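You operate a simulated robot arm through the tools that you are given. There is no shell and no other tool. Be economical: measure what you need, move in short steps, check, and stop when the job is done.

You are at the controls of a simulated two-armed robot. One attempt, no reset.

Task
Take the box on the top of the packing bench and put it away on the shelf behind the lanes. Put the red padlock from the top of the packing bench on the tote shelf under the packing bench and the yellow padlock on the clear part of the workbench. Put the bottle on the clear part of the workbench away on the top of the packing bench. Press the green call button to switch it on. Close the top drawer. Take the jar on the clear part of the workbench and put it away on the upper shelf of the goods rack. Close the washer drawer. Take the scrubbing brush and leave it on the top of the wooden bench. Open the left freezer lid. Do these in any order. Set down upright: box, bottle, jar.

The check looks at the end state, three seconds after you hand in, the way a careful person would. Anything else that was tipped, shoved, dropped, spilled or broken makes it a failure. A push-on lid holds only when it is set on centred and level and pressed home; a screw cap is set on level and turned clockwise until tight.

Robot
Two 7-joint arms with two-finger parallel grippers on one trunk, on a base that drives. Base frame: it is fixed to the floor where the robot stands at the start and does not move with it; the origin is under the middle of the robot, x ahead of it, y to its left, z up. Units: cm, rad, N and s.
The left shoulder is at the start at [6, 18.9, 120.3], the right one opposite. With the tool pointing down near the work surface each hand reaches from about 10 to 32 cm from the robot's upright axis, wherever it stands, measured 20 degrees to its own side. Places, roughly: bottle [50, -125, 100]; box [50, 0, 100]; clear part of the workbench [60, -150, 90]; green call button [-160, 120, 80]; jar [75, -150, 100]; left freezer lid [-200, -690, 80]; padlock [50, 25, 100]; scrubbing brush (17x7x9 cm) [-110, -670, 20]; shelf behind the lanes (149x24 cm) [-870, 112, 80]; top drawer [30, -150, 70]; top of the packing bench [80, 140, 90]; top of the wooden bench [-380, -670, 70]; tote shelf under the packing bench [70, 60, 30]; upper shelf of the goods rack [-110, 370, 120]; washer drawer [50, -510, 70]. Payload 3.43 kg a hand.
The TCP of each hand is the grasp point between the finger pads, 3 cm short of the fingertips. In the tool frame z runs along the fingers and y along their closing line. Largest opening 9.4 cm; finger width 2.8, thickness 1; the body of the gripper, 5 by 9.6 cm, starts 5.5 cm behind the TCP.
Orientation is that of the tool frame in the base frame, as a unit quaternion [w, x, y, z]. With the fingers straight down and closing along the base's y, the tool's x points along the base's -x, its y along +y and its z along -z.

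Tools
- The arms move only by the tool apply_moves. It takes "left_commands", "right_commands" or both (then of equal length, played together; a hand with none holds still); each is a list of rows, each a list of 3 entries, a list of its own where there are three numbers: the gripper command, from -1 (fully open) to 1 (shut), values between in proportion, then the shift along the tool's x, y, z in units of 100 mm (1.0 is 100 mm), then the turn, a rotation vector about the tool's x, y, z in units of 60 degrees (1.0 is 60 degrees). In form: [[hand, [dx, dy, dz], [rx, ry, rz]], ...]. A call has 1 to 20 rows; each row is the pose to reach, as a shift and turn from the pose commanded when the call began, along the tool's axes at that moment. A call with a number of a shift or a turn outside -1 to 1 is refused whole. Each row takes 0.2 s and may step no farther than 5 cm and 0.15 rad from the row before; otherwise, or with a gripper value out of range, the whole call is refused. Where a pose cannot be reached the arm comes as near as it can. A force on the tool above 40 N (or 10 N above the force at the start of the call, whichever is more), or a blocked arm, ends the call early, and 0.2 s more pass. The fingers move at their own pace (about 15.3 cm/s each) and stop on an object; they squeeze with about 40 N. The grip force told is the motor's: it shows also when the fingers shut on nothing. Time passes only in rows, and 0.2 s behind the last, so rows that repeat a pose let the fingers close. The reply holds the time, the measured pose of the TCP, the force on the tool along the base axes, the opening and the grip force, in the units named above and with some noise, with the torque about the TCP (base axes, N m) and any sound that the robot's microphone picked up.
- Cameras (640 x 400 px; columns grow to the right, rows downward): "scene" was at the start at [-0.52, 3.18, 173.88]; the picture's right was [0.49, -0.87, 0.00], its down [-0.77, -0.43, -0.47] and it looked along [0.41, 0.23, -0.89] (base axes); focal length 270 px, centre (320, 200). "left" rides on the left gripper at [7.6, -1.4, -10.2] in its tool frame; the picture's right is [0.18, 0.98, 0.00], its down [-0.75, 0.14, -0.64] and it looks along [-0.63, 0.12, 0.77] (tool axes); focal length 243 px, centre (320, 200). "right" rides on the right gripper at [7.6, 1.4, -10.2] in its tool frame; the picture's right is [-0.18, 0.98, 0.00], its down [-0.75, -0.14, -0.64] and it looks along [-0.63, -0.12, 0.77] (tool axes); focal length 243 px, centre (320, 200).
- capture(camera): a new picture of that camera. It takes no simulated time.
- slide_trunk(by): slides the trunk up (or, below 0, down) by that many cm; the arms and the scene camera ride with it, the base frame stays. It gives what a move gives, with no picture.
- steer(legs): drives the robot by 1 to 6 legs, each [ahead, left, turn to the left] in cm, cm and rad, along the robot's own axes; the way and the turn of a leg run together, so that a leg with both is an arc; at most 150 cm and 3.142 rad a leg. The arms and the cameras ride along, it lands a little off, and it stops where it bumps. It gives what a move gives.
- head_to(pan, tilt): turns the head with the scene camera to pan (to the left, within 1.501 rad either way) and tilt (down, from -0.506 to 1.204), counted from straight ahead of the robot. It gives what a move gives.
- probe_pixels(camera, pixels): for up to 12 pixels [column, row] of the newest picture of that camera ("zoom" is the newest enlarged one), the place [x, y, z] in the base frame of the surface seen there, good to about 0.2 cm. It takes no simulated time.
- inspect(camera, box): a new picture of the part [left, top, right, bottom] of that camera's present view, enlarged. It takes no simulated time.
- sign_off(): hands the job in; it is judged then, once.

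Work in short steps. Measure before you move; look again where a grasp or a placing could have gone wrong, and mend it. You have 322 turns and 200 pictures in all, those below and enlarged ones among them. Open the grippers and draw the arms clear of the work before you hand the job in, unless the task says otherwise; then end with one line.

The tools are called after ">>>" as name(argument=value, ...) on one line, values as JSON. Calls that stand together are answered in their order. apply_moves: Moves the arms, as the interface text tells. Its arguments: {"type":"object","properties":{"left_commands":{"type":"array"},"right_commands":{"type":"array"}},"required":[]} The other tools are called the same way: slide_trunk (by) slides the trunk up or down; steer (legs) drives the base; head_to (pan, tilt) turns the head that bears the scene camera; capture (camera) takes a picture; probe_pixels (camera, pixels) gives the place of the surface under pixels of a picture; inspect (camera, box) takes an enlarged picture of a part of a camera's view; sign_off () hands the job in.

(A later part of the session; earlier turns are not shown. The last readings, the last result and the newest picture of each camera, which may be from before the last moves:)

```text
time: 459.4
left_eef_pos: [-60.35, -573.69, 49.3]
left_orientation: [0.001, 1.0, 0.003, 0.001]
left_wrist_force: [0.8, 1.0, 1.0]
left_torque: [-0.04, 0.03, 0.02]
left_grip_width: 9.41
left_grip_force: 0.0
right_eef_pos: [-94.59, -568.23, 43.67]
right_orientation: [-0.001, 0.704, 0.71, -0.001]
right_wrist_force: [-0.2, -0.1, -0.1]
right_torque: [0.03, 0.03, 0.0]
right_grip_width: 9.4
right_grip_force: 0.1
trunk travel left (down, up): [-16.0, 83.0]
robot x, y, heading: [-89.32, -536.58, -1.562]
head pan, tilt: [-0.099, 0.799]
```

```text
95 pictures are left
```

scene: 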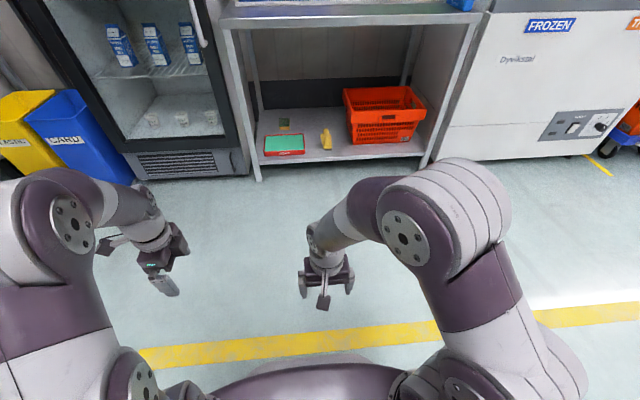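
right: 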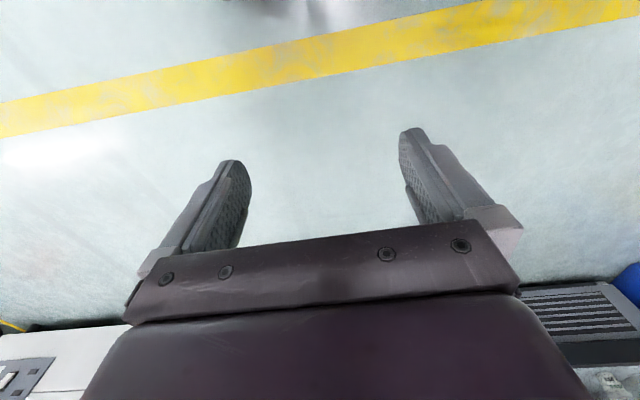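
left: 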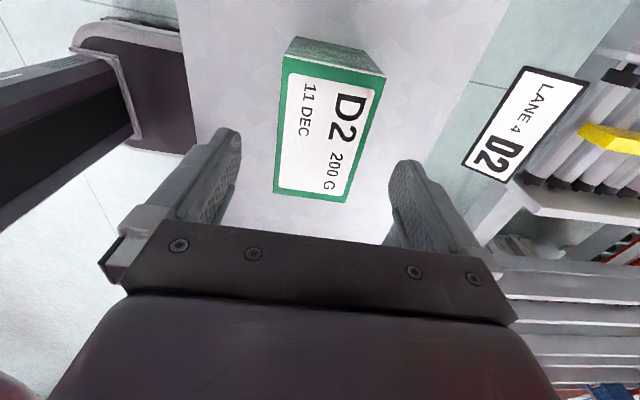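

Puddle is hidden by the arm; brush visible at (325,138). Zoom and measure.

>>> inspect(camera="scene", box=[240, 80, 440, 200])

>>> probe_pixels(camera="zoom", pixels=[[275, 160], [270, 185], [288, 215], [262, 195], [300, 195], [275, 225], [290, 245], [200, 245], [330, 240], [240, 170], [200, 210], [290, 257]])

```text
3.20 times, centred on (340, 140) of scene
```

zoom: 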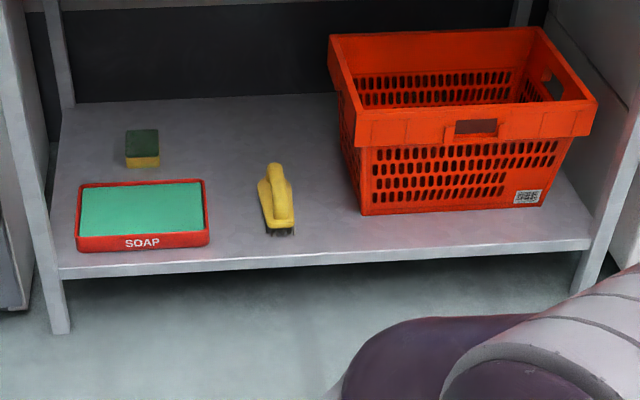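

```text
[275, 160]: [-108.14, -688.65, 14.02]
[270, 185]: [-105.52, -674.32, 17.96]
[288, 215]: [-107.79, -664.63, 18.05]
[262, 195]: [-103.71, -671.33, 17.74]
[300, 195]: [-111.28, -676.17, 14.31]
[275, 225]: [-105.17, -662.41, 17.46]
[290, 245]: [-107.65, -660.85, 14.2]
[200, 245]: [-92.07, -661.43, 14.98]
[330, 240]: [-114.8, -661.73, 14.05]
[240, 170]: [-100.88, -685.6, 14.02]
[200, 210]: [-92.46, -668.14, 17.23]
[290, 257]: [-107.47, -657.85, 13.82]
```

Brush centre about (−106.3, −670), z 14–23, long axis along y. I draw the left hand back, lower the trunk, and shift the base to the east so it stays off the orange spot.

>>> apply_moves(left_commands=[[-1, [0, -0.45, -0.2], [0, 0, 0]], [-1, [0, -0.9, -0.4], [0, 0, 0]], [-1, [0, -1.0, -0.8], [0, 0, 0]], [-1, [0, -1.0, -1.0], [0, 0, 0]]], right_commands=[[-1, [-0.2, -0.35, 0], [0, 0, 0]], [-1, [-0.5, -0.7, 0], [0, 0, 0]], [-1, [-0.7, -1.0, 0], [0, 0, 0]], [-1, [-0.9, -1.0, 0], [0, 0, 0]]])

>>> slide_trunk(by=-15)

>>> steer(legs=[[0, 6, 0], [60, 0, 0]])

>>> capture(camera="right")

>>> capture(camera="scene")

```text
time: 460.4
left_eef_pos: [-60.47, -563.5, 57.74]
left_orientation: [0.001, 1.0, 0.003, -0.001]
left_wrist_force: [-0.4, -0.2, 0.7]
left_torque: [-0.03, 0.0, 0.03]
left_grip_width: 9.38
left_grip_force: 0.1
left hand out of reach, approached as far as the arm can: row 4
right_eef_pos: [-104.4, -577.43, 43.62]
right_orientation: [-0.002, 0.704, 0.71, 0.0]
right_wrist_force: [-0.1, 0.7, 0.1]
right_torque: [-0.02, 0.01, 0.0]
right_grip_width: 9.4
right_grip_force: 0.0
trunk travel left (down, up): [-16.0, 83.0]
robot x, y, heading: [-89.5, -535.94, -1.564]
head pan, tilt: [-0.099, 0.799]
```

```text
time: 462.1
left_eef_pos: [-60.38, -563.67, 42.89]
left_orientation: [0.001, 1.0, 0.003, 0.0]
left_wrist_force: [-0.5, 0.2, 0.6]
left_torque: [-0.06, -0.02, 0.0]
left_grip_width: 9.4
left_grip_force: 0.1
right_eef_pos: [-104.4, -577.42, 28.65]
right_orientation: [-0.002, 0.703, 0.711, -0.001]
right_wrist_force: [-1.1, -0.2, 0.1]
right_torque: [-0.04, 0.01, -0.01]
right_grip_width: 9.41
right_grip_force: 0.1
trunk travel left (down, up): [-1.0, 98.0]
robot x, y, heading: [-90.0, -536.89, -1.56]
head pan, tilt: [-0.099, 0.799]
```

```text
time: 466.1
left_eef_pos: [-53.63, -623.67, 42.84]
left_orientation: [0.001, 1.0, 0.005, 0.0]
left_wrist_force: [-0.2, 0.5, -0.4]
left_torque: [0.0, 0.02, 0.03]
left_grip_width: 9.42
left_grip_force: 0.0
right_eef_pos: [-97.52, -637.49, 28.62]
right_orientation: [-0.002, 0.703, 0.712, 0.0]
right_wrist_force: [-0.1, 0.3, -0.4]
right_torque: [-0.03, 0.0, -0.03]
right_grip_width: 9.4
right_grip_force: 0.0
trunk travel left (down, up): [-1.0, 98.0]
robot x, y, heading: [-82.66, -596.9, -1.559]
head pan, tilt: [-0.099, 0.799]
```

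```text
93 pictures are left
```

right: 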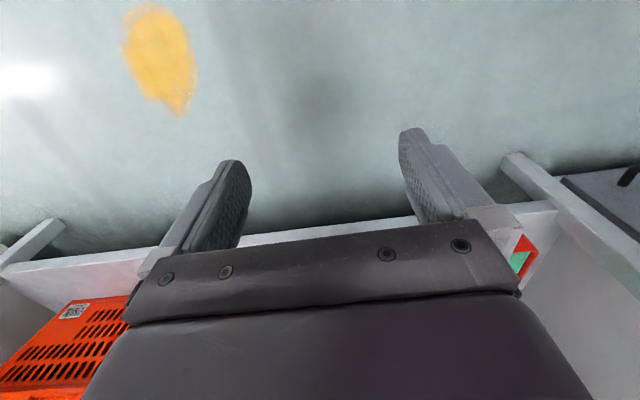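

```text
92 pictures are left
```

scene: 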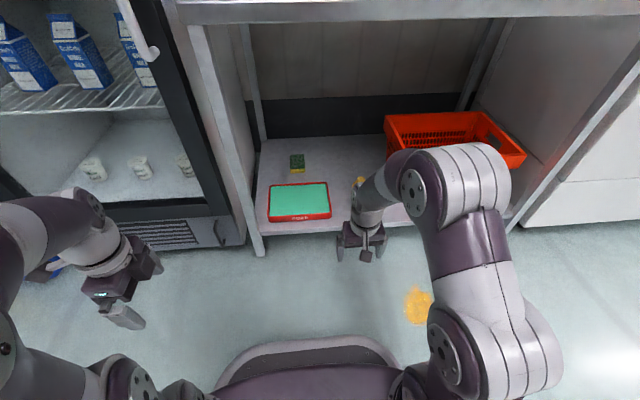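

The base stays beside the spot. Drive 20 cm ahead and shift the hand over the brush.

>>> probe_pixels(camera="scene", pixels=[[388, 355], [300, 342], [220, 380], [405, 305], [418, 320]])

>>> apply_moves(right_commands=[[-1, [0, -0.45, 0], [0, 0, 0]], [-1, [0, -0.9, 0], [0, 0, 0]], [-1, [0, -0.9, 0], [0, 0, 0]]])

>>> steer(legs=[[20, 0, 0]])

>>> capture(camera="right")

>>> capture(camera="scene")

```text
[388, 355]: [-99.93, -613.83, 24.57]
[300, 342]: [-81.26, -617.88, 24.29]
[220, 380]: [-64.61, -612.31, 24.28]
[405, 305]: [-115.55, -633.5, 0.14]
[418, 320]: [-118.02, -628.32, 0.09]
```

```text
time: 466.9
left_eef_pos: [-53.64, -623.75, 42.73]
left_orientation: [0.0, 1.0, 0.006, 0.0]
left_wrist_force: [-0.8, 0.0, 0.3]
left_torque: [0.0, -0.03, -0.02]
left_grip_width: 9.39
left_grip_force: 0.1
right_eef_pos: [-106.52, -637.77, 28.57]
right_orientation: [-0.002, 0.702, 0.712, 0.0]
right_wrist_force: [0.3, -0.3, -0.1]
right_torque: [-0.01, 0.01, 0.01]
right_grip_width: 9.38
right_grip_force: 0.0
trunk travel left (down, up): [-1.0, 98.0]
robot x, y, heading: [-82.98, -596.57, -1.556]
head pan, tilt: [-0.099, 0.799]
```

```text
time: 468.5
left_eef_pos: [-53.3, -643.88, 42.76]
left_orientation: [0.001, 1.0, 0.005, 0.0]
left_wrist_force: [0.5, -0.2, 0.2]
left_torque: [0.0, 0.01, 0.0]
left_grip_width: 9.4
left_grip_force: 0.0
right_eef_pos: [-106.25, -657.95, 28.57]
right_orientation: [-0.002, 0.702, 0.712, -0.001]
right_wrist_force: [-0.8, -0.2, 0.2]
right_torque: [-0.02, 0.03, 0.03]
right_grip_width: 9.42
right_grip_force: 0.1
trunk travel left (down, up): [-1.0, 98.0]
robot x, y, heading: [-82.59, -616.47, -1.559]
head pan, tilt: [-0.099, 0.799]
```

```text
91 pictures are left
```

right: 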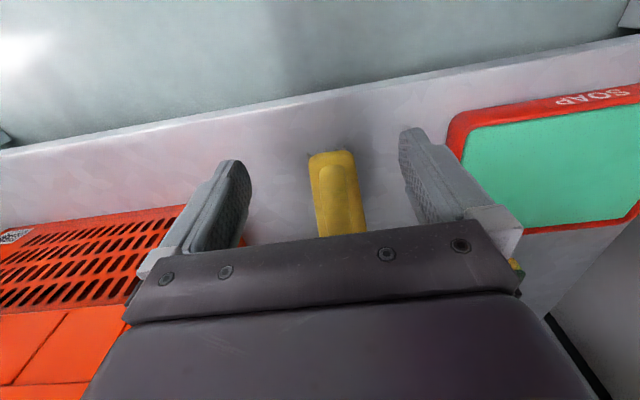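

```text
90 pictures are left
```

scene: 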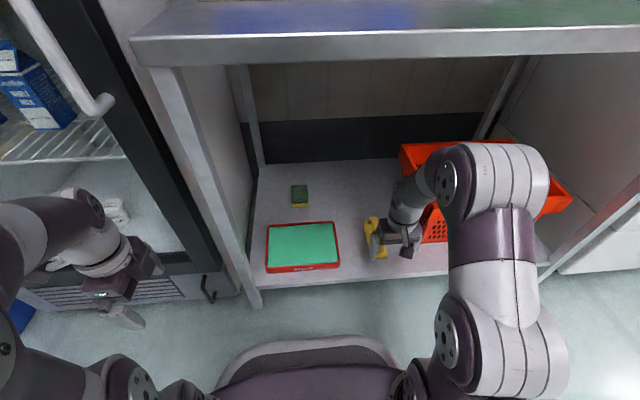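

>>> probe_pixels(camera="right", pixels=[[332, 158], [335, 180], [340, 205], [345, 228], [312, 180], [355, 180], [320, 225], [365, 225], [450, 140], [195, 230]])

```text
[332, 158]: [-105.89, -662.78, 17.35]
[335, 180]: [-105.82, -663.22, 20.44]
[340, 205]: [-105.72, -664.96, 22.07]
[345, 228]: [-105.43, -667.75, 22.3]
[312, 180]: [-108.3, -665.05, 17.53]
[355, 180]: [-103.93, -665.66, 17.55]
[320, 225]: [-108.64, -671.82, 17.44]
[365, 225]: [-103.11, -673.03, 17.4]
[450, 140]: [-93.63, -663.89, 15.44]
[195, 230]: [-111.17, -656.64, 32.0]
```

>>> probe_pixels(camera="right", pixels=[[180, 212], [165, 235], [130, 240], [120, 285], [20, 235]])

```text
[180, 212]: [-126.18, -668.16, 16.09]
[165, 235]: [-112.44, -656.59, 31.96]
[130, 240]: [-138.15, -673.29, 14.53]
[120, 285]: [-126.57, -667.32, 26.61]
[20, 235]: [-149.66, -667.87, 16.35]
```

Tote is clear (x≤−126). Advance 10 cm and descend over the brush.

>>> apply_moves(right_commands=[[-1, [-0.45, 0.04, 0], [0, 0, 0]], [-1, [-0.9, 0.04, 0], [0, 0, 0]], [-1, [-1.0, 0.04, 0.3], [0, 0, 0]], [-1, [-1.0, 0.04, 0.6], [0, 0, 0]]])

>>> capture(camera="right")

```text
time: 469.5
left_eef_pos: [-53.38, -643.84, 42.81]
left_orientation: [0.001, 1.0, 0.006, 0.0]
left_wrist_force: [0.3, 0.2, -0.8]
left_torque: [0.01, -0.02, -0.01]
left_grip_width: 9.41
left_grip_force: 0.1
right_eef_pos: [-105.93, -668.11, 22.58]
right_orientation: [-0.001, 0.703, 0.712, -0.001]
right_wrist_force: [-0.3, -0.8, -0.1]
right_torque: [0.01, 0.02, 0.0]
right_grip_width: 9.42
right_grip_force: 0.0
trunk travel left (down, up): [-1.0, 98.0]
robot x, y, heading: [-82.79, -616.8, -1.56]
head pan, tilt: [-0.099, 0.799]
```

```text
89 pictures are left
```

right: 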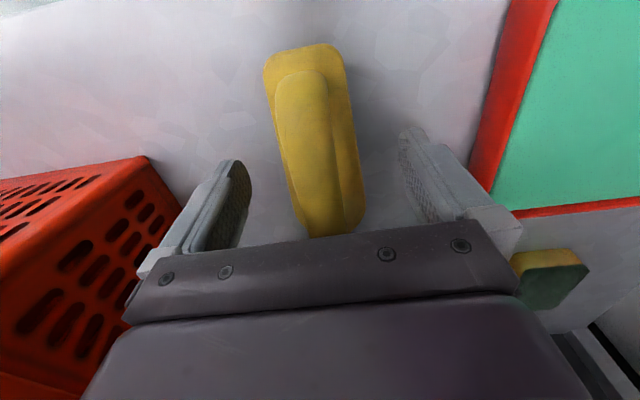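

Descend 4.8 cm and grip.

>>> apply_moves(right_commands=[[-1, [0, 0.01, 0.25], [0, 0, 0]], [-1, [0, 0.01, 0.48], [0, 0, 0]], [0, [0, 0.01, 0.48], [0, 0, 0]], [1, [0, 0.01, 0.48], [0, 0, 0]], [1, [0, 0.01, 0.48], [0, 0, 0]], [1, [0, 0.01, 0.48], [0, 0, 0]]])

>>> apply_moves(right_commands=[[1, [0, 0, -0.3], [0, 0, 0]], [1, [0, 0, -0.6], [0, 0, 0]], [1, [0, 0, -0.9], [0, 0, 0]]])

>>> capture(camera="right")

```text
time: 470.9
left_eef_pos: [-53.4, -643.89, 42.68]
left_orientation: [0.0, 1.0, 0.005, -0.001]
left_wrist_force: [-0.5, -0.5, 0.4]
left_torque: [0.01, 0.01, -0.01]
left_grip_width: 9.42
left_grip_force: 0.1
right_eef_pos: [-105.63, -667.92, 17.81]
right_orientation: [-0.002, 0.702, 0.712, -0.001]
right_wrist_force: [0.4, -0.2, 0.0]
right_torque: [-0.04, 0.0, -0.02]
right_grip_width: 5.9
right_grip_force: 39.8
trunk travel left (down, up): [-1.0, 98.0]
robot x, y, heading: [-82.66, -617.11, -1.564]
head pan, tilt: [-0.099, 0.799]
```

```text
time: 471.7
left_eef_pos: [-53.35, -643.81, 42.93]
left_orientation: [0.001, 1.0, 0.005, 0.0]
left_wrist_force: [1.1, 0.8, -0.8]
left_torque: [-0.01, 0.01, 0.04]
left_grip_width: 9.38
left_grip_force: 0.1
right_eef_pos: [-105.49, -667.83, 26.75]
right_orientation: [-0.003, 0.702, 0.712, 0.0]
right_wrist_force: [0.5, -0.9, -2.5]
right_torque: [0.02, 0.0, 0.03]
right_grip_width: 5.9
right_grip_force: 39.8
trunk travel left (down, up): [-1.0, 98.0]
robot x, y, heading: [-82.76, -617.05, -1.558]
head pan, tilt: [-0.099, 0.799]
```

```text
88 pictures are left
```

right: 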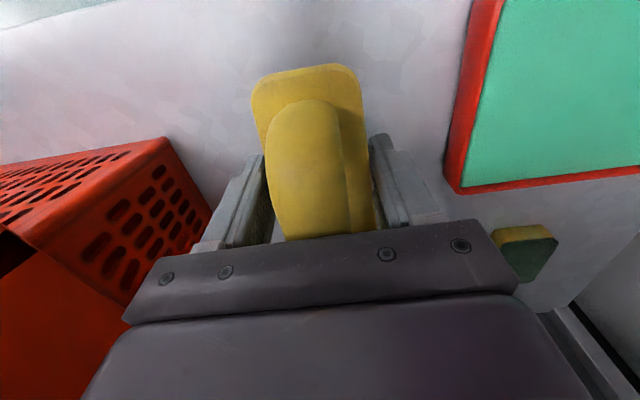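

Brush held. Back out 155 cm, raise the trunk, strafe right to the wooden bench.

>>> steer(legs=[[-75, 0, 0], [-85, 0, 0]])

>>> slide_trunk(by=40)

>>> slide_trunk(by=40)

>>> steer(legs=[[0, -145, -0.01], [0, -140, 0]])

>>> head_to(pan=0.0, tilt=0.4)

>>> capture(camera="scene")

```text
time: 479.9
left_eef_pos: [-56.44, -483.27, 42.8]
left_orientation: [0.001, 1.0, 0.014, -0.001]
left_wrist_force: [0.3, 0.1, -0.3]
left_torque: [0.01, -0.03, -0.01]
left_grip_width: 9.4
left_grip_force: 0.1
right_eef_pos: [-108.28, -508.26, 26.61]
right_orientation: [-0.002, 0.696, 0.718, 0.001]
right_wrist_force: [0.0, 0.3, -1.0]
right_torque: [0.04, 0.0, 0.02]
right_grip_width: 5.89
right_grip_force: 39.7
trunk travel left (down, up): [-1.0, 98.0]
robot x, y, heading: [-86.18, -456.5, -1.54]
head pan, tilt: [-0.099, 0.799]
```

```text
time: 483.7
left_eef_pos: [-56.52, -483.33, 82.8]
left_orientation: [0.001, 1.0, 0.015, 0.0]
left_wrist_force: [0.1, 0.1, 0.5]
left_torque: [0.01, 0.02, -0.03]
left_grip_width: 9.4
left_grip_force: 0.1
right_eef_pos: [-108.29, -508.26, 66.63]
right_orientation: [-0.002, 0.696, 0.718, -0.001]
right_wrist_force: [0.7, -0.3, -2.1]
right_torque: [0.05, 0.04, -0.02]
right_grip_width: 5.88
right_grip_force: 40.6
trunk travel left (down, up): [-41.0, 58.0]
robot x, y, heading: [-86.19, -456.66, -1.536]
head pan, tilt: [-0.099, 0.799]
```

```text
time: 487.6
left_eef_pos: [-56.68, -483.2, 122.68]
left_orientation: [0.001, 1.0, 0.014, 0.0]
left_wrist_force: [0.3, 0.4, -0.4]
left_torque: [0.02, 0.03, 0.0]
left_grip_width: 9.41
left_grip_force: 0.1
right_eef_pos: [-108.25, -508.33, 106.58]
right_orientation: [-0.002, 0.696, 0.718, -0.001]
right_wrist_force: [-0.3, -0.4, -1.1]
right_torque: [0.03, -0.03, 0.05]
right_grip_width: 5.86
right_grip_force: 40.0
trunk travel left (down, up): [-81.0, 18.0]
robot x, y, heading: [-86.15, -456.62, -1.535]
head pan, tilt: [-0.099, 0.799]
```

```text
time: 501.2
left_eef_pos: [-339.16, -490.0, 122.78]
left_orientation: [0.001, 1.0, 0.007, 0.0]
left_wrist_force: [-0.3, 0.1, -0.2]
left_torque: [0.0, -0.02, 0.01]
left_grip_width: 9.39
left_grip_force: 0.0
right_eef_pos: [-391.26, -514.28, 106.76]
right_orientation: [-0.001, 0.7, 0.714, -0.001]
right_wrist_force: [0.3, 0.6, -0.8]
right_torque: [0.0, 0.0, -0.01]
right_grip_width: 5.63
right_grip_force: 39.8
trunk travel left (down, up): [-81.0, 18.0]
robot x, y, heading: [-368.62, -463.15, -1.554]
head pan, tilt: [-0.099, 0.799]
```

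```text
time: 502.1
left_eef_pos: [-339.15, -489.97, 122.72]
left_orientation: [0.001, 1.0, 0.007, 0.0]
left_wrist_force: [0.2, 0.4, -0.2]
left_torque: [0.0, 0.03, -0.02]
left_grip_width: 9.42
left_grip_force: 0.1
right_eef_pos: [-391.26, -514.32, 106.75]
right_orientation: [-0.002, 0.701, 0.714, -0.001]
right_wrist_force: [0.3, -0.5, -1.4]
right_torque: [0.01, 0.02, 0.02]
right_grip_width: 5.6
right_grip_force: 40.0
trunk travel left (down, up): [-81.0, 18.0]
robot x, y, heading: [-368.61, -463.19, -1.548]
head pan, tilt: [0.0, 0.4]
```

```text
87 pictures are left
```

scene: 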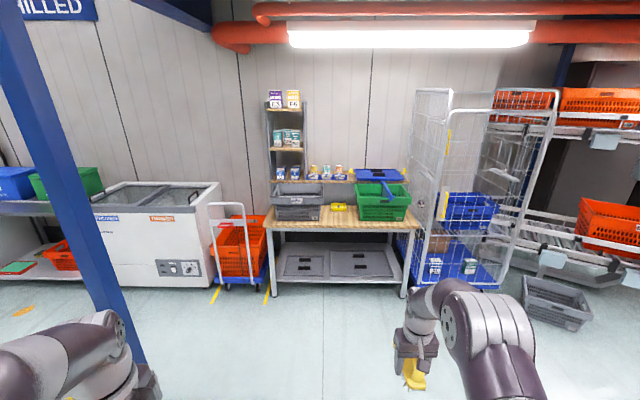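

>>> inspect(camera="scene", box=[250, 80, 430, 300])

>>> capture(camera="right")

>>> probe_pixels(camera="scene", pixels=[[275, 225], [340, 225], [408, 228], [340, 207], [340, 218], [345, 222], [300, 215], [380, 215], [272, 212], [325, 215], [358, 215], [408, 218]])

```text
1.82 times, centred on (340, 190) of scene
```

zoom: 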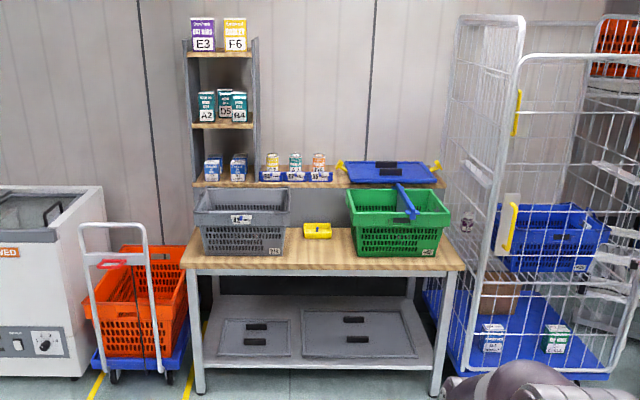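

```text
85 pictures are left
```

right: 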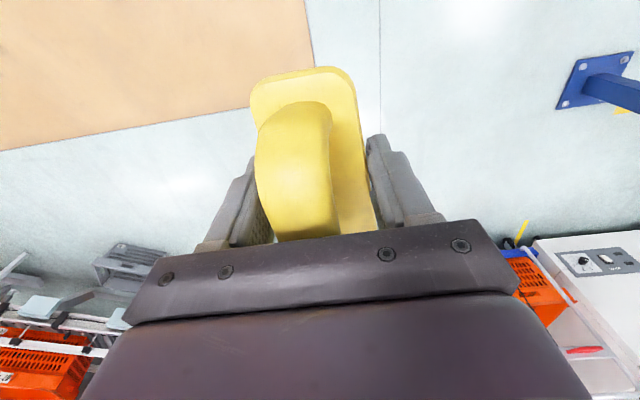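

```text
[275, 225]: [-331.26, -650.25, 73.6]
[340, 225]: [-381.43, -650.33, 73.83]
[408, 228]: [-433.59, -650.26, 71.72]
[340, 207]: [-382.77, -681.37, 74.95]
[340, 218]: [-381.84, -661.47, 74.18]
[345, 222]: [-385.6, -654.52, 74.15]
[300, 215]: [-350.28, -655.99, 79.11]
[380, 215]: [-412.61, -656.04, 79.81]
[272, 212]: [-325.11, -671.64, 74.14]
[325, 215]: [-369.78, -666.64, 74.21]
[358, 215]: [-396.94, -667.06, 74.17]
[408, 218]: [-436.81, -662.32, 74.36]
```

The free gap on the bench top is x −371…−396, y −650…−676, z 74.2. I align x and drive up at the present height.

>>> steer(legs=[[0, 7, -0.02], [140, 0, 0]])

>>> head_to(pan=-0.2, tilt=0.8)

>>> capture(camera="scene")

>>> capture(camera="right")

```text
time: 509.7
left_eef_pos: [-334.02, -630.3, 122.91]
left_orientation: [0.001, 1.0, -0.009, 0.0]
left_wrist_force: [-0.2, -0.3, -0.7]
left_torque: [0.01, 0.0, 0.01]
left_grip_width: 9.39
left_grip_force: 0.1
right_eef_pos: [-386.93, -653.06, 106.73]
right_orientation: [-0.002, 0.712, 0.703, -0.001]
right_wrist_force: [0.1, -0.3, -1.2]
right_torque: [0.03, -0.01, 0.01]
right_grip_width: 5.56
right_grip_force: 40.5
trunk travel left (down, up): [-81.0, 18.0]
robot x, y, heading: [-362.77, -602.24, -1.579]
head pan, tilt: [0.0, 0.4]
```

```text
time: 510.6
left_eef_pos: [-334.14, -630.29, 122.81]
left_orientation: [0.001, 1.0, -0.009, 0.0]
left_wrist_force: [0.6, 0.3, 1.4]
left_torque: [0.0, 0.0, -0.01]
left_grip_width: 9.41
left_grip_force: 0.2
right_eef_pos: [-386.9, -652.99, 106.75]
right_orientation: [-0.002, 0.711, 0.703, 0.0]
right_wrist_force: [0.0, 0.0, -1.9]
right_torque: [0.04, 0.02, -0.01]
right_grip_width: 5.59
right_grip_force: 40.0
trunk travel left (down, up): [-81.0, 18.0]
robot x, y, heading: [-362.82, -602.58, -1.578]
head pan, tilt: [-0.201, 0.799]
```

```text
84 pictures are left
```

scene: 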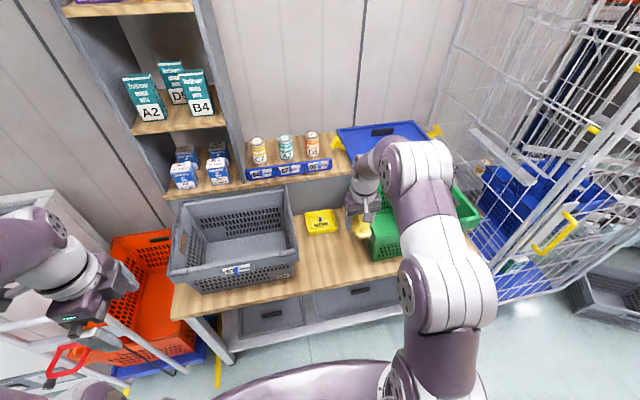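

```text
83 pictures are left
```

right: 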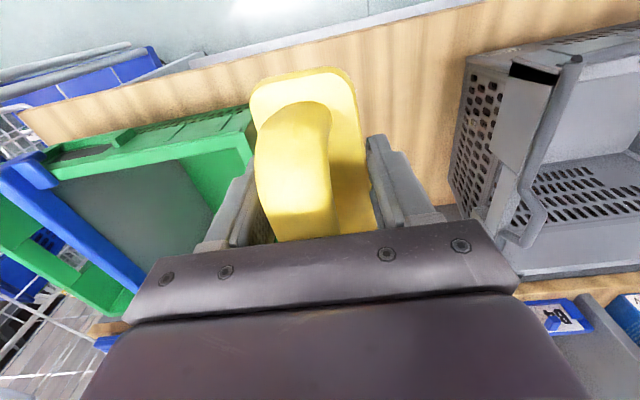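

>>> probe_pixels(camera="right", pixels=[[245, 115], [255, 155], [465, 70], [450, 180], [470, 210], [400, 60], [420, 150]])

>>> probe_pixels(camera="scene", pixels=[[297, 240], [295, 275], [370, 220], [372, 258], [320, 222], [305, 210], [338, 232], [330, 270]])

```text
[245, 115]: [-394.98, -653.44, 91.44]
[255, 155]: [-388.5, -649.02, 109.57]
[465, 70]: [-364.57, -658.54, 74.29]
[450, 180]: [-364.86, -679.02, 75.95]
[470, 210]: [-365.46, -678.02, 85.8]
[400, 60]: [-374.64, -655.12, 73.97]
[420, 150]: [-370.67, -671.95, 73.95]
```

```text
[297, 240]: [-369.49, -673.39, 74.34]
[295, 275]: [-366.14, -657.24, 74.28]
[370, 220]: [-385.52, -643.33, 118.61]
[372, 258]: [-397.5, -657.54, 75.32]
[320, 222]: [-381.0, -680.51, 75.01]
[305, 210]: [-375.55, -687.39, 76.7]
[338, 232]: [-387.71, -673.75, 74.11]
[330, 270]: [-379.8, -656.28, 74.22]
```

Move to (−380, −658.5) and lower.

>>> apply_moves(right_commands=[[1, [-0.25, 0.35, 0], [0, 0, 0]], [1, [-0.53, 0.69, 0], [0, 0, 0]], [1, [-0.53, 0.69, 0.4], [0, 0, 0]], [1, [-0.53, 0.69, 0.8], [0, 0, 0]], [1, [-0.53, 0.69, 1.0], [0, 0, 0]]])

>>> apply_moves(right_commands=[[1, [0, 0, 0.4], [0, 0, 0]], [1, [0, 0, 0.8], [0, 0, 0]], [1, [0, 0, 1.0], [0, 0, 0]]])

>>> apply_moves(right_commands=[[1, [0, 0, 0.4], [0, 0, 0]], [1, [0, 0, 0.7], [0, 0, 0]], [1, [0, 0, 0.8], [0, 0, 0]]])

>>> capture(camera="right")

```text
time: 511.8
left_eef_pos: [-334.06, -630.27, 122.73]
left_orientation: [0.002, 1.0, -0.008, 0.0]
left_wrist_force: [0.3, 0.4, 0.9]
left_torque: [0.0, 0.01, 0.02]
left_grip_width: 9.4
left_grip_force: 0.0
right_eef_pos: [-380.09, -658.52, 96.68]
right_orientation: [-0.001, 0.711, 0.703, 0.0]
right_wrist_force: [-0.1, 0.3, -0.3]
right_torque: [0.04, 0.01, 0.0]
right_grip_width: 5.6
right_grip_force: 39.6
trunk travel left (down, up): [-81.0, 18.0]
robot x, y, heading: [-362.47, -602.73, -1.583]
head pan, tilt: [-0.201, 0.799]
```

```text
time: 512.5
left_eef_pos: [-334.13, -630.21, 122.76]
left_orientation: [0.001, 1.0, -0.008, 0.0]
left_wrist_force: [-0.9, -0.1, -0.2]
left_torque: [-0.01, 0.0, -0.02]
left_grip_width: 9.41
left_grip_force: 0.0
right_eef_pos: [-380.22, -658.29, 86.7]
right_orientation: [-0.002, 0.711, 0.703, -0.001]
right_wrist_force: [0.3, -0.5, -1.6]
right_torque: [0.01, -0.03, 0.02]
right_grip_width: 5.6
right_grip_force: 40.1
trunk travel left (down, up): [-81.0, 18.0]
robot x, y, heading: [-362.61, -602.39, -1.584]
head pan, tilt: [-0.201, 0.799]
```

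```text
time: 513.4
left_eef_pos: [-333.95, -630.06, 122.7]
left_orientation: [0.001, 1.0, -0.007, 0.0]
left_wrist_force: [0.0, -0.4, -0.2]
left_torque: [0.02, 0.02, 0.01]
left_grip_width: 9.4
left_grip_force: 0.0
right_eef_pos: [-380.12, -658.32, 78.74]
right_orientation: [-0.002, 0.711, 0.703, -0.001]
right_wrist_force: [0.2, -0.6, -1.4]
right_torque: [0.06, 0.02, -0.02]
right_grip_width: 5.61
right_grip_force: 40.0
trunk travel left (down, up): [-81.0, 18.0]
robot x, y, heading: [-362.64, -602.39, -1.583]
head pan, tilt: [-0.201, 0.799]
```

```text
82 pictures are left
```

right: 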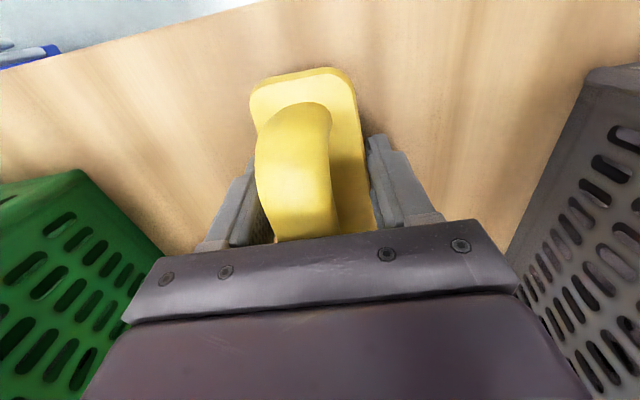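

Lower gently to contact.

>>> apply_moves(right_commands=[[1, [0, 0, 0.02], [0, 0, 0]], [1, [0, 0, 0.04], [0, 0, 0]]])

>>> apply_moves(right_commands=[[1, [0, 0, 0.02], [0, 0, 0]], [1, [0, 0, 0.04], [0, 0, 0]]])

```text
time: 514.0
left_eef_pos: [-334.09, -630.19, 122.85]
left_orientation: [0.001, 1.0, -0.008, -0.001]
left_wrist_force: [1.4, 0.2, 0.6]
left_torque: [-0.02, 0.01, -0.01]
left_grip_width: 9.4
left_grip_force: 0.1
right_eef_pos: [-380.11, -658.4, 78.31]
right_orientation: [-0.002, 0.711, 0.703, -0.001]
right_wrist_force: [0.3, 0.4, 0.6]
right_torque: [-0.08, 0.04, -0.01]
right_grip_width: 5.59
right_grip_force: 40.2
trunk travel left (down, up): [-81.0, 18.0]
robot x, y, heading: [-362.92, -602.7, -1.584]
head pan, tilt: [-0.201, 0.799]
```

```text
time: 514.5
left_eef_pos: [-333.99, -629.96, 122.75]
left_orientation: [0.002, 1.0, -0.008, -0.002]
left_wrist_force: [0.5, -0.5, 0.5]
left_torque: [-0.03, -0.02, 0.04]
left_grip_width: 9.37
left_grip_force: 0.2
right_eef_pos: [-380.06, -658.39, 78.17]
right_orientation: [0.0, 0.711, 0.703, -0.002]
right_wrist_force: [1.1, 1.1, 20.0]
right_torque: [-0.15, 0.47, -0.15]
right_grip_width: 5.61
right_grip_force: 40.5
trunk travel left (down, up): [-81.0, 18.0]
robot x, y, heading: [-362.71, -602.32, -1.585]
head pan, tilt: [-0.201, 0.799]
```

Contact. Release and rise.

>>> apply_moves(right_commands=[[0.3, [0, 0, -0.02], [0, 0, 0]], [-1, [0, 0, -0.02], [0, 0, 0]], [-1, [0, 0, -0.02], [0, 0, 0]], [-1, [0, 0, -0.4], [0, 0, 0]], [-1, [0, 0, -0.8], [0, 0, 0]], [-1, [0, 0, -1], [0, 0, 0]]])

>>> apply_moves(right_commands=[[-1, [0, 0, -0.4], [0, 0, 0]], [-1, [0, 0, -0.8], [0, 0, 0]], [-1, [0, 0, -1], [0, 0, 0]]])

>>> capture(camera="right")

```text
time: 516.0
left_eef_pos: [-334.17, -630.33, 122.72]
left_orientation: [0.001, 1.0, -0.009, 0.0]
left_wrist_force: [-0.2, -0.3, -0.3]
left_torque: [0.03, 0.02, 0.01]
left_grip_width: 9.4
left_grip_force: 0.0
right_eef_pos: [-380.02, -658.46, 87.84]
right_orientation: [-0.004, 0.711, 0.703, 0.001]
right_wrist_force: [0.1, 0.6, 0.8]
right_torque: [0.02, 0.03, 0.0]
right_grip_width: 9.41
right_grip_force: 0.0
trunk travel left (down, up): [-81.0, 18.0]
robot x, y, heading: [-362.83, -602.42, -1.584]
head pan, tilt: [-0.201, 0.799]
```

```text
time: 516.8
left_eef_pos: [-334.15, -630.25, 122.69]
left_orientation: [0.001, 1.0, -0.008, 0.0]
left_wrist_force: [-0.1, 0.9, -0.5]
left_torque: [0.04, 0.02, 0.0]
left_grip_width: 9.39
left_grip_force: 0.0
right_eef_pos: [-380.02, -658.43, 98.04]
right_orientation: [-0.002, 0.711, 0.703, 0.0]
right_wrist_force: [-0.4, -0.1, -0.1]
right_torque: [0.01, 0.0, 0.0]
right_grip_width: 9.42
right_grip_force: 0.1
trunk travel left (down, up): [-81.0, 18.0]
robot x, y, heading: [-362.87, -602.66, -1.583]
head pan, tilt: [-0.201, 0.799]
```

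```text
81 pictures are left
```

right: 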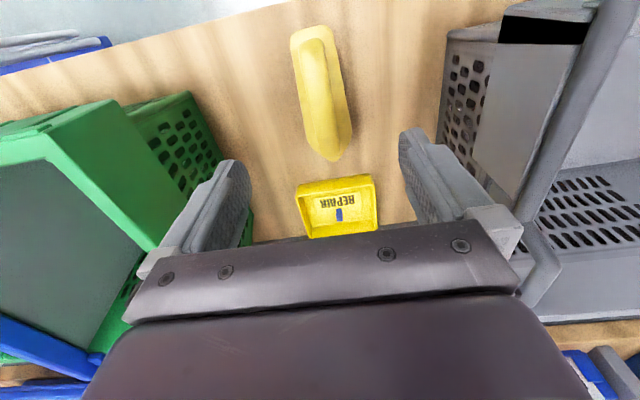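

>>> probe_pixels(camera="right", pixels=[[310, 27], [318, 60], [332, 155], [322, 100], [255, 10], [340, 190]])

>>> steer(legs=[[-130, 0, 0]])

>>> steer(legs=[[0, 145, 0.01]])

>>> head_to(pan=0.0, tilt=0.5)

>>> capture(camera="scene")

```text
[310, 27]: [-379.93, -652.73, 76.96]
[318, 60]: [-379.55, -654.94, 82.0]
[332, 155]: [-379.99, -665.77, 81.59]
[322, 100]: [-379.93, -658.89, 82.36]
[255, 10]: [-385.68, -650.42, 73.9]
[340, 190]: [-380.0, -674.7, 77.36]
```

```text
time: 523.3
left_eef_pos: [-332.93, -499.28, 122.62]
left_orientation: [0.0, 1.0, -0.001, 0.0]
left_wrist_force: [-0.9, -0.4, 0.8]
left_torque: [-0.02, 0.01, -0.03]
left_grip_width: 9.4
left_grip_force: 0.0
right_eef_pos: [-378.42, -528.01, 97.95]
right_orientation: [-0.001, 0.707, 0.707, -0.001]
right_wrist_force: [0.6, -0.2, -0.4]
right_torque: [0.01, -0.02, -0.01]
right_grip_width: 9.39
right_grip_force: 0.0
trunk travel left (down, up): [-81.0, 18.0]
robot x, y, heading: [-361.58, -472.09, -1.569]
head pan, tilt: [-0.201, 0.799]
```

```text
time: 530.6
left_eef_pos: [-186.6, -499.0, 122.71]
left_orientation: [0.002, 1.0, -0.001, 0.0]
left_wrist_force: [-0.5, -0.2, -0.6]
left_torque: [0.01, -0.01, -0.03]
left_grip_width: 9.38
left_grip_force: 0.1
right_eef_pos: [-232.15, -527.71, 97.78]
right_orientation: [-0.003, 0.707, 0.707, 0.0]
right_wrist_force: [-0.2, 0.0, 1.1]
right_torque: [0.0, 0.01, 0.01]
right_grip_width: 9.38
right_grip_force: 0.0
trunk travel left (down, up): [-81.0, 18.0]
robot x, y, heading: [-215.6, -471.79, -1.566]
head pan, tilt: [-0.201, 0.799]
```

```text
time: 531.4
left_eef_pos: [-186.54, -499.01, 122.8]
left_orientation: [0.001, 1.0, -0.001, 0.0]
left_wrist_force: [-0.3, 0.8, -0.4]
left_torque: [0.0, 0.01, -0.03]
left_grip_width: 9.4
left_grip_force: 0.1
right_eef_pos: [-232.04, -527.81, 97.92]
right_orientation: [-0.002, 0.706, 0.708, 0.0]
right_wrist_force: [0.1, 0.1, 0.1]
right_torque: [0.02, 0.02, 0.01]
right_grip_width: 9.4
right_grip_force: 0.1
trunk travel left (down, up): [-81.0, 18.0]
robot x, y, heading: [-215.91, -471.72, -1.572]
head pan, tilt: [0.0, 0.499]
```

```text
80 pictures are left
```

scene: 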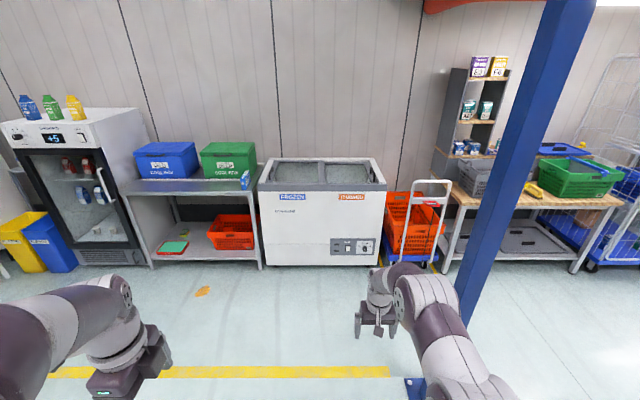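

Brush is fully on the bench. Zoom on the freezer lids.

>>> inspect(camera="scene", box=[250, 145, 400, 225])

>>> probe_pixels(camera="zoom", pixels=[[85, 115], [90, 85], [200, 120], [300, 120], [310, 75], [420, 110], [555, 115], [540, 85], [300, 170], [75, 165], [580, 160], [200, 65]])

```text
4.27 times, centred on (325, 185) of scene
```

zoom: 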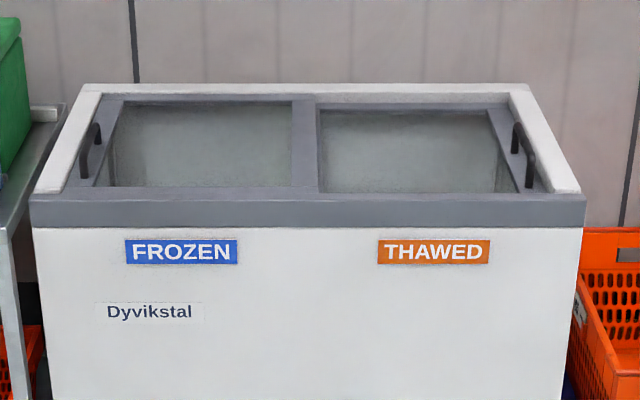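

```text
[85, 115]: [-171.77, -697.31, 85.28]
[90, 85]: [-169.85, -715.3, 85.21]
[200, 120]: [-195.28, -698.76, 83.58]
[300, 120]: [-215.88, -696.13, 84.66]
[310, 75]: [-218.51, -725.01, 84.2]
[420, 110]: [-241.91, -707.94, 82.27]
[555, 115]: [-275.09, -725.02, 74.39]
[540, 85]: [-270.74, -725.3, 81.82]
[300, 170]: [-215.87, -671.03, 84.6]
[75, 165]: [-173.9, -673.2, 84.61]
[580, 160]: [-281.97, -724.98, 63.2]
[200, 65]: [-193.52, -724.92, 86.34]
```

The left lid (x −171…−217, z 84.6, above the right one) has a black handle at its left end. I drive close and look with the right camera.

>>> steer(legs=[[0, 28, 0], [140, 0, 0]])

>>> apply_moves(right_commands=[[-1, [0, 0.35, -0.2], [0, 0, 0]], [-1, [0, 0.7, -0.5], [0, 0, 0]], [-1, [0, 1.0, -0.8], [0, 0, 0]]])

>>> head_to(pan=0.1, tilt=0.8)

>>> capture(camera="scene")

>>> capture(camera="right")

```text
time: 539.9
left_eef_pos: [-159.07, -638.86, 122.81]
left_orientation: [0.0, 1.0, -0.004, 0.0]
left_wrist_force: [0.0, -0.2, 0.2]
left_torque: [-0.02, -0.02, 0.0]
left_grip_width: 9.4
left_grip_force: 0.1
right_eef_pos: [-204.91, -667.42, 97.85]
right_orientation: [-0.001, 0.709, 0.705, -0.001]
right_wrist_force: [-0.6, 0.0, 0.2]
right_torque: [0.04, 0.02, -0.03]
right_grip_width: 9.41
right_grip_force: 0.1
trunk travel left (down, up): [-81.0, 18.0]
robot x, y, heading: [-187.71, -611.11, -1.58]
head pan, tilt: [0.0, 0.499]
```

```text
time: 540.7
left_eef_pos: [-159.02, -638.85, 122.72]
left_orientation: [0.001, 1.0, -0.005, 0.0]
left_wrist_force: [-0.2, 0.3, 0.1]
left_torque: [0.01, 0.05, 0.01]
left_grip_width: 9.41
left_grip_force: 0.0
right_eef_pos: [-194.71, -667.35, 105.8]
right_orientation: [-0.002, 0.708, 0.706, 0.0]
right_wrist_force: [0.0, 0.1, -1.1]
right_torque: [-0.03, 0.0, -0.02]
right_grip_width: 9.4
right_grip_force: 0.2
trunk travel left (down, up): [-81.0, 18.0]
robot x, y, heading: [-187.98, -611.05, -1.577]
head pan, tilt: [0.0, 0.499]
```

```text
time: 541.5
left_eef_pos: [-159.15, -639.03, 122.82]
left_orientation: [0.001, 1.0, -0.004, 0.0]
left_wrist_force: [0.1, 0.7, 0.3]
left_torque: [0.01, 0.01, -0.03]
left_grip_width: 9.44
left_grip_force: 0.0
right_eef_pos: [-194.94, -667.5, 105.86]
right_orientation: [-0.002, 0.709, 0.706, -0.001]
right_wrist_force: [-0.6, -0.3, -0.3]
right_torque: [-0.03, 0.01, -0.03]
right_grip_width: 9.43
right_grip_force: 0.1
trunk travel left (down, up): [-81.0, 18.0]
robot x, y, heading: [-187.62, -611.75, -1.578]
head pan, tilt: [0.099, 0.799]
```

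```text
78 pictures are left
```

scene: 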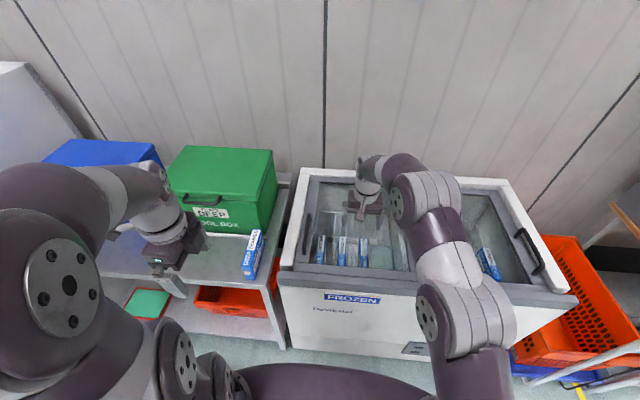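

```text
77 pictures are left
```

right: 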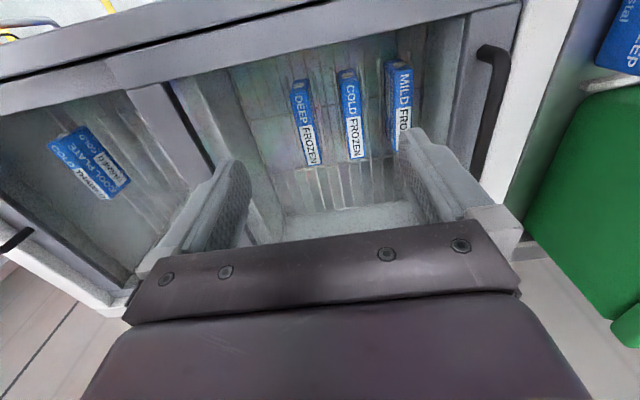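

Handle of the left lid is at (490,110) in the right picture. Measure it.

>>> probe_pixels(camera="right", pixels=[[490, 55], [495, 75], [493, 100], [485, 135], [478, 160], [465, 100], [510, 110], [520, 40], [455, 60], [473, 175], [230, 120], [165, 110]])

>>> inspect(camera="right", box=[420, 20, 560, 200])

```text
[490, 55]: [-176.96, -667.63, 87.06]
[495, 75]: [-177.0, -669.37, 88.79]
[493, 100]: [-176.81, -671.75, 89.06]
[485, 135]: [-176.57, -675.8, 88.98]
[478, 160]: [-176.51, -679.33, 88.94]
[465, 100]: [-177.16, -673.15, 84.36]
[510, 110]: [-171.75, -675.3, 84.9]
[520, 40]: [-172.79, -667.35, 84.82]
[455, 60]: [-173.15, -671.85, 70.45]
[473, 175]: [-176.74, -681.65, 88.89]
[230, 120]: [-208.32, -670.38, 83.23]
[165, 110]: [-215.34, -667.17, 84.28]
```

```text
2.22 times, centred on (490, 110) of right
```

zoom: 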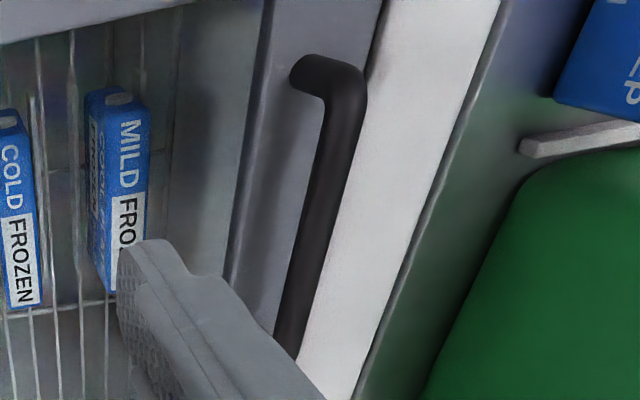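

Handle bar: along y from −667.6 back, x −176.8, top z 89, lid z 84.5. Strafe left 12 cm, then move the right hand over the bar at y −678.

>>> steer(legs=[[0, 12, 0]])

>>> apply_moves(right_commands=[[-1, [-0.4, 0.2, 0], [0, 0, 0]], [-1, [-0.8, 0.4, 0], [0, 0, 0]], [-1, [-1.0, 0.55, 0.3], [0, 0, 0]], [-1, [-1.0, 0.55, 0.7], [0, 0, 0]]])

>>> capture(camera="right")

```text
time: 542.7
left_eef_pos: [-147.25, -639.08, 122.94]
left_orientation: [0.001, 1.0, -0.005, -0.001]
left_wrist_force: [-0.3, 0.4, 0.3]
left_torque: [0.0, 0.02, 0.0]
left_grip_width: 9.4
left_grip_force: 0.1
right_eef_pos: [-182.81, -667.54, 105.76]
right_orientation: [-0.001, 0.709, 0.705, 0.0]
right_wrist_force: [0.2, -0.3, 1.0]
right_torque: [-0.01, -0.01, 0.02]
right_grip_width: 9.4
right_grip_force: 0.0
trunk travel left (down, up): [-81.0, 18.0]
robot x, y, heading: [-175.75, -611.41, -1.577]
head pan, tilt: [0.099, 0.799]
```

```text
time: 543.7
left_eef_pos: [-147.18, -639.19, 122.74]
left_orientation: [0.001, 1.0, -0.005, 0.0]
left_wrist_force: [-0.1, 0.5, -1.0]
left_torque: [0.03, 0.01, 0.0]
left_grip_width: 9.38
left_grip_force: 0.0
right_eef_pos: [-180.27, -669.88, 100.89]
right_orientation: [-0.003, 0.709, 0.705, 0.0]
right_wrist_force: [0.4, -0.1, 0.3]
right_torque: [0.05, -0.01, -0.03]
right_grip_width: 9.38
right_grip_force: 0.1
right hand out of reach, approached as far as the arm can: row 1, 2, 3, 4
trunk travel left (down, up): [-81.0, 18.0]
robot x, y, heading: [-175.64, -611.17, -1.576]
head pan, tilt: [0.099, 0.799]
```

```text
75 pictures are left
```

right: 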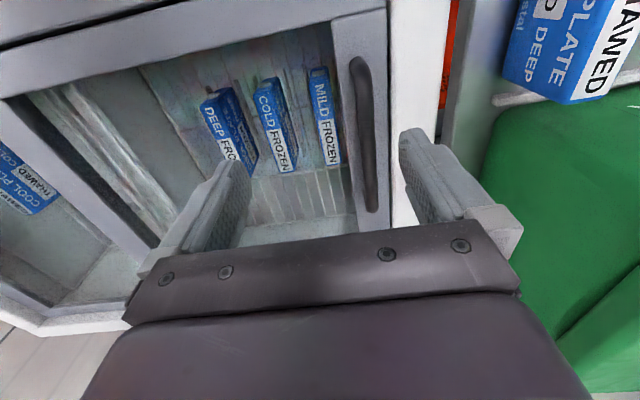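

Reach limit; drive 9 cm ahead, then shift over the bar.

>>> steer(legs=[[9, 0, 0]])

>>> apply_moves(right_commands=[[-1, [0.05, 0.35, 0.2], [0, 0, 0]], [-1, [0.05, 0.35, 0.5], [0, 0, 0]], [-1, [0.05, 0.35, 0.7], [0, 0, 0]]])

>>> capture(camera="right")

```text
time: 544.8
left_eef_pos: [-147.11, -648.0, 122.73]
left_orientation: [0.001, 1.0, -0.004, 0.0]
left_wrist_force: [0.4, 0.2, -0.1]
left_torque: [0.01, -0.03, 0.01]
left_grip_width: 9.41
left_grip_force: 0.1
right_eef_pos: [-180.24, -678.78, 100.95]
right_orientation: [-0.002, 0.709, 0.705, -0.001]
right_wrist_force: [0.7, -0.4, -0.7]
right_torque: [0.02, -0.01, 0.03]
right_grip_width: 9.4
right_grip_force: 0.2
trunk travel left (down, up): [-81.0, 18.0]
robot x, y, heading: [-176.08, -620.39, -1.577]
head pan, tilt: [0.099, 0.799]
```

```text
time: 545.6
left_eef_pos: [-147.21, -648.09, 122.69]
left_orientation: [0.001, 1.0, -0.004, 0.0]
left_wrist_force: [-0.6, 0.4, 0.3]
left_torque: [-0.02, -0.03, 0.0]
left_grip_width: 9.4
left_grip_force: 0.2
right_eef_pos: [-176.96, -678.21, 93.85]
right_orientation: [-0.002, 0.709, 0.705, -0.001]
right_wrist_force: [0.0, -0.4, -0.6]
right_torque: [0.02, -0.01, -0.01]
right_grip_width: 9.39
right_grip_force: 0.0
trunk travel left (down, up): [-81.0, 18.0]
robot x, y, heading: [-175.81, -620.58, -1.583]
head pan, tilt: [0.099, 0.799]
```

```text
74 pictures are left
```

right: 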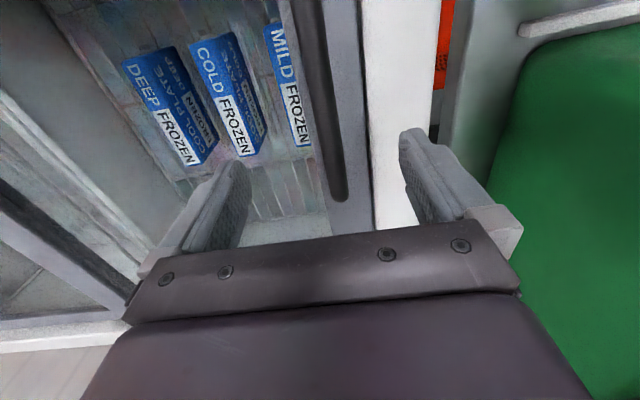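

>>> probe_pixels(camera="right", pixels=[[338, 190], [335, 150], [318, 100], [352, 215], [395, 215], [300, 225], [365, 100]])

```text
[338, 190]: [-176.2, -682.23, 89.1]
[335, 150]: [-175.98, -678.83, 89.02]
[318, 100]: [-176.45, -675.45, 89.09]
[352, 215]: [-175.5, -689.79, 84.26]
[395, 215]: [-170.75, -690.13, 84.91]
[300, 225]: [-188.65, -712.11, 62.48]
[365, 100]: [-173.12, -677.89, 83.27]
```

Handle spans y −667.6…−683. Centre on it (y −675.7), descend to z 88.5 and grip.

>>> apply_moves(right_commands=[[-1, [0.25, 0.06, 0.2], [0, 0, 0]], [-1, [0.25, 0.06, 0.4], [0, 0, 0]], [-1, [0.25, 0.06, 0.54], [0, 0, 0]], [0.3, [0.25, 0.06, 0.54], [0, 0, 0]], [1, [0.25, 0.06, 0.54], [0, 0, 0]], [1, [0.25, 0.06, 0.54], [0, 0, 0]], [1, [0.25, 0.06, 0.54], [0, 0, 0]]])

>>> capture(camera="right")

```text
time: 547.2
left_eef_pos: [-147.24, -647.99, 122.78]
left_orientation: [0.001, 1.0, -0.005, 0.0]
left_wrist_force: [0.9, -0.2, -0.2]
left_torque: [0.01, -0.05, -0.01]
left_grip_width: 9.39
left_grip_force: 0.1
right_eef_pos: [-176.28, -675.8, 88.5]
right_orientation: [-0.001, 0.708, 0.706, -0.001]
right_wrist_force: [0.7, 1.6, -2.1]
right_torque: [-0.68, -0.03, 0.52]
right_grip_width: 2.02
right_grip_force: 45.0
trunk travel left (down, up): [-81.0, 18.0]
robot x, y, heading: [-175.83, -620.59, -1.578]
head pan, tilt: [0.099, 0.799]
```

```text
73 pictures are left
```

right: 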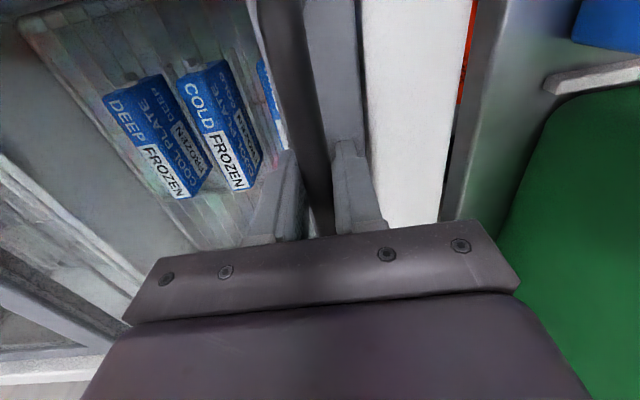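

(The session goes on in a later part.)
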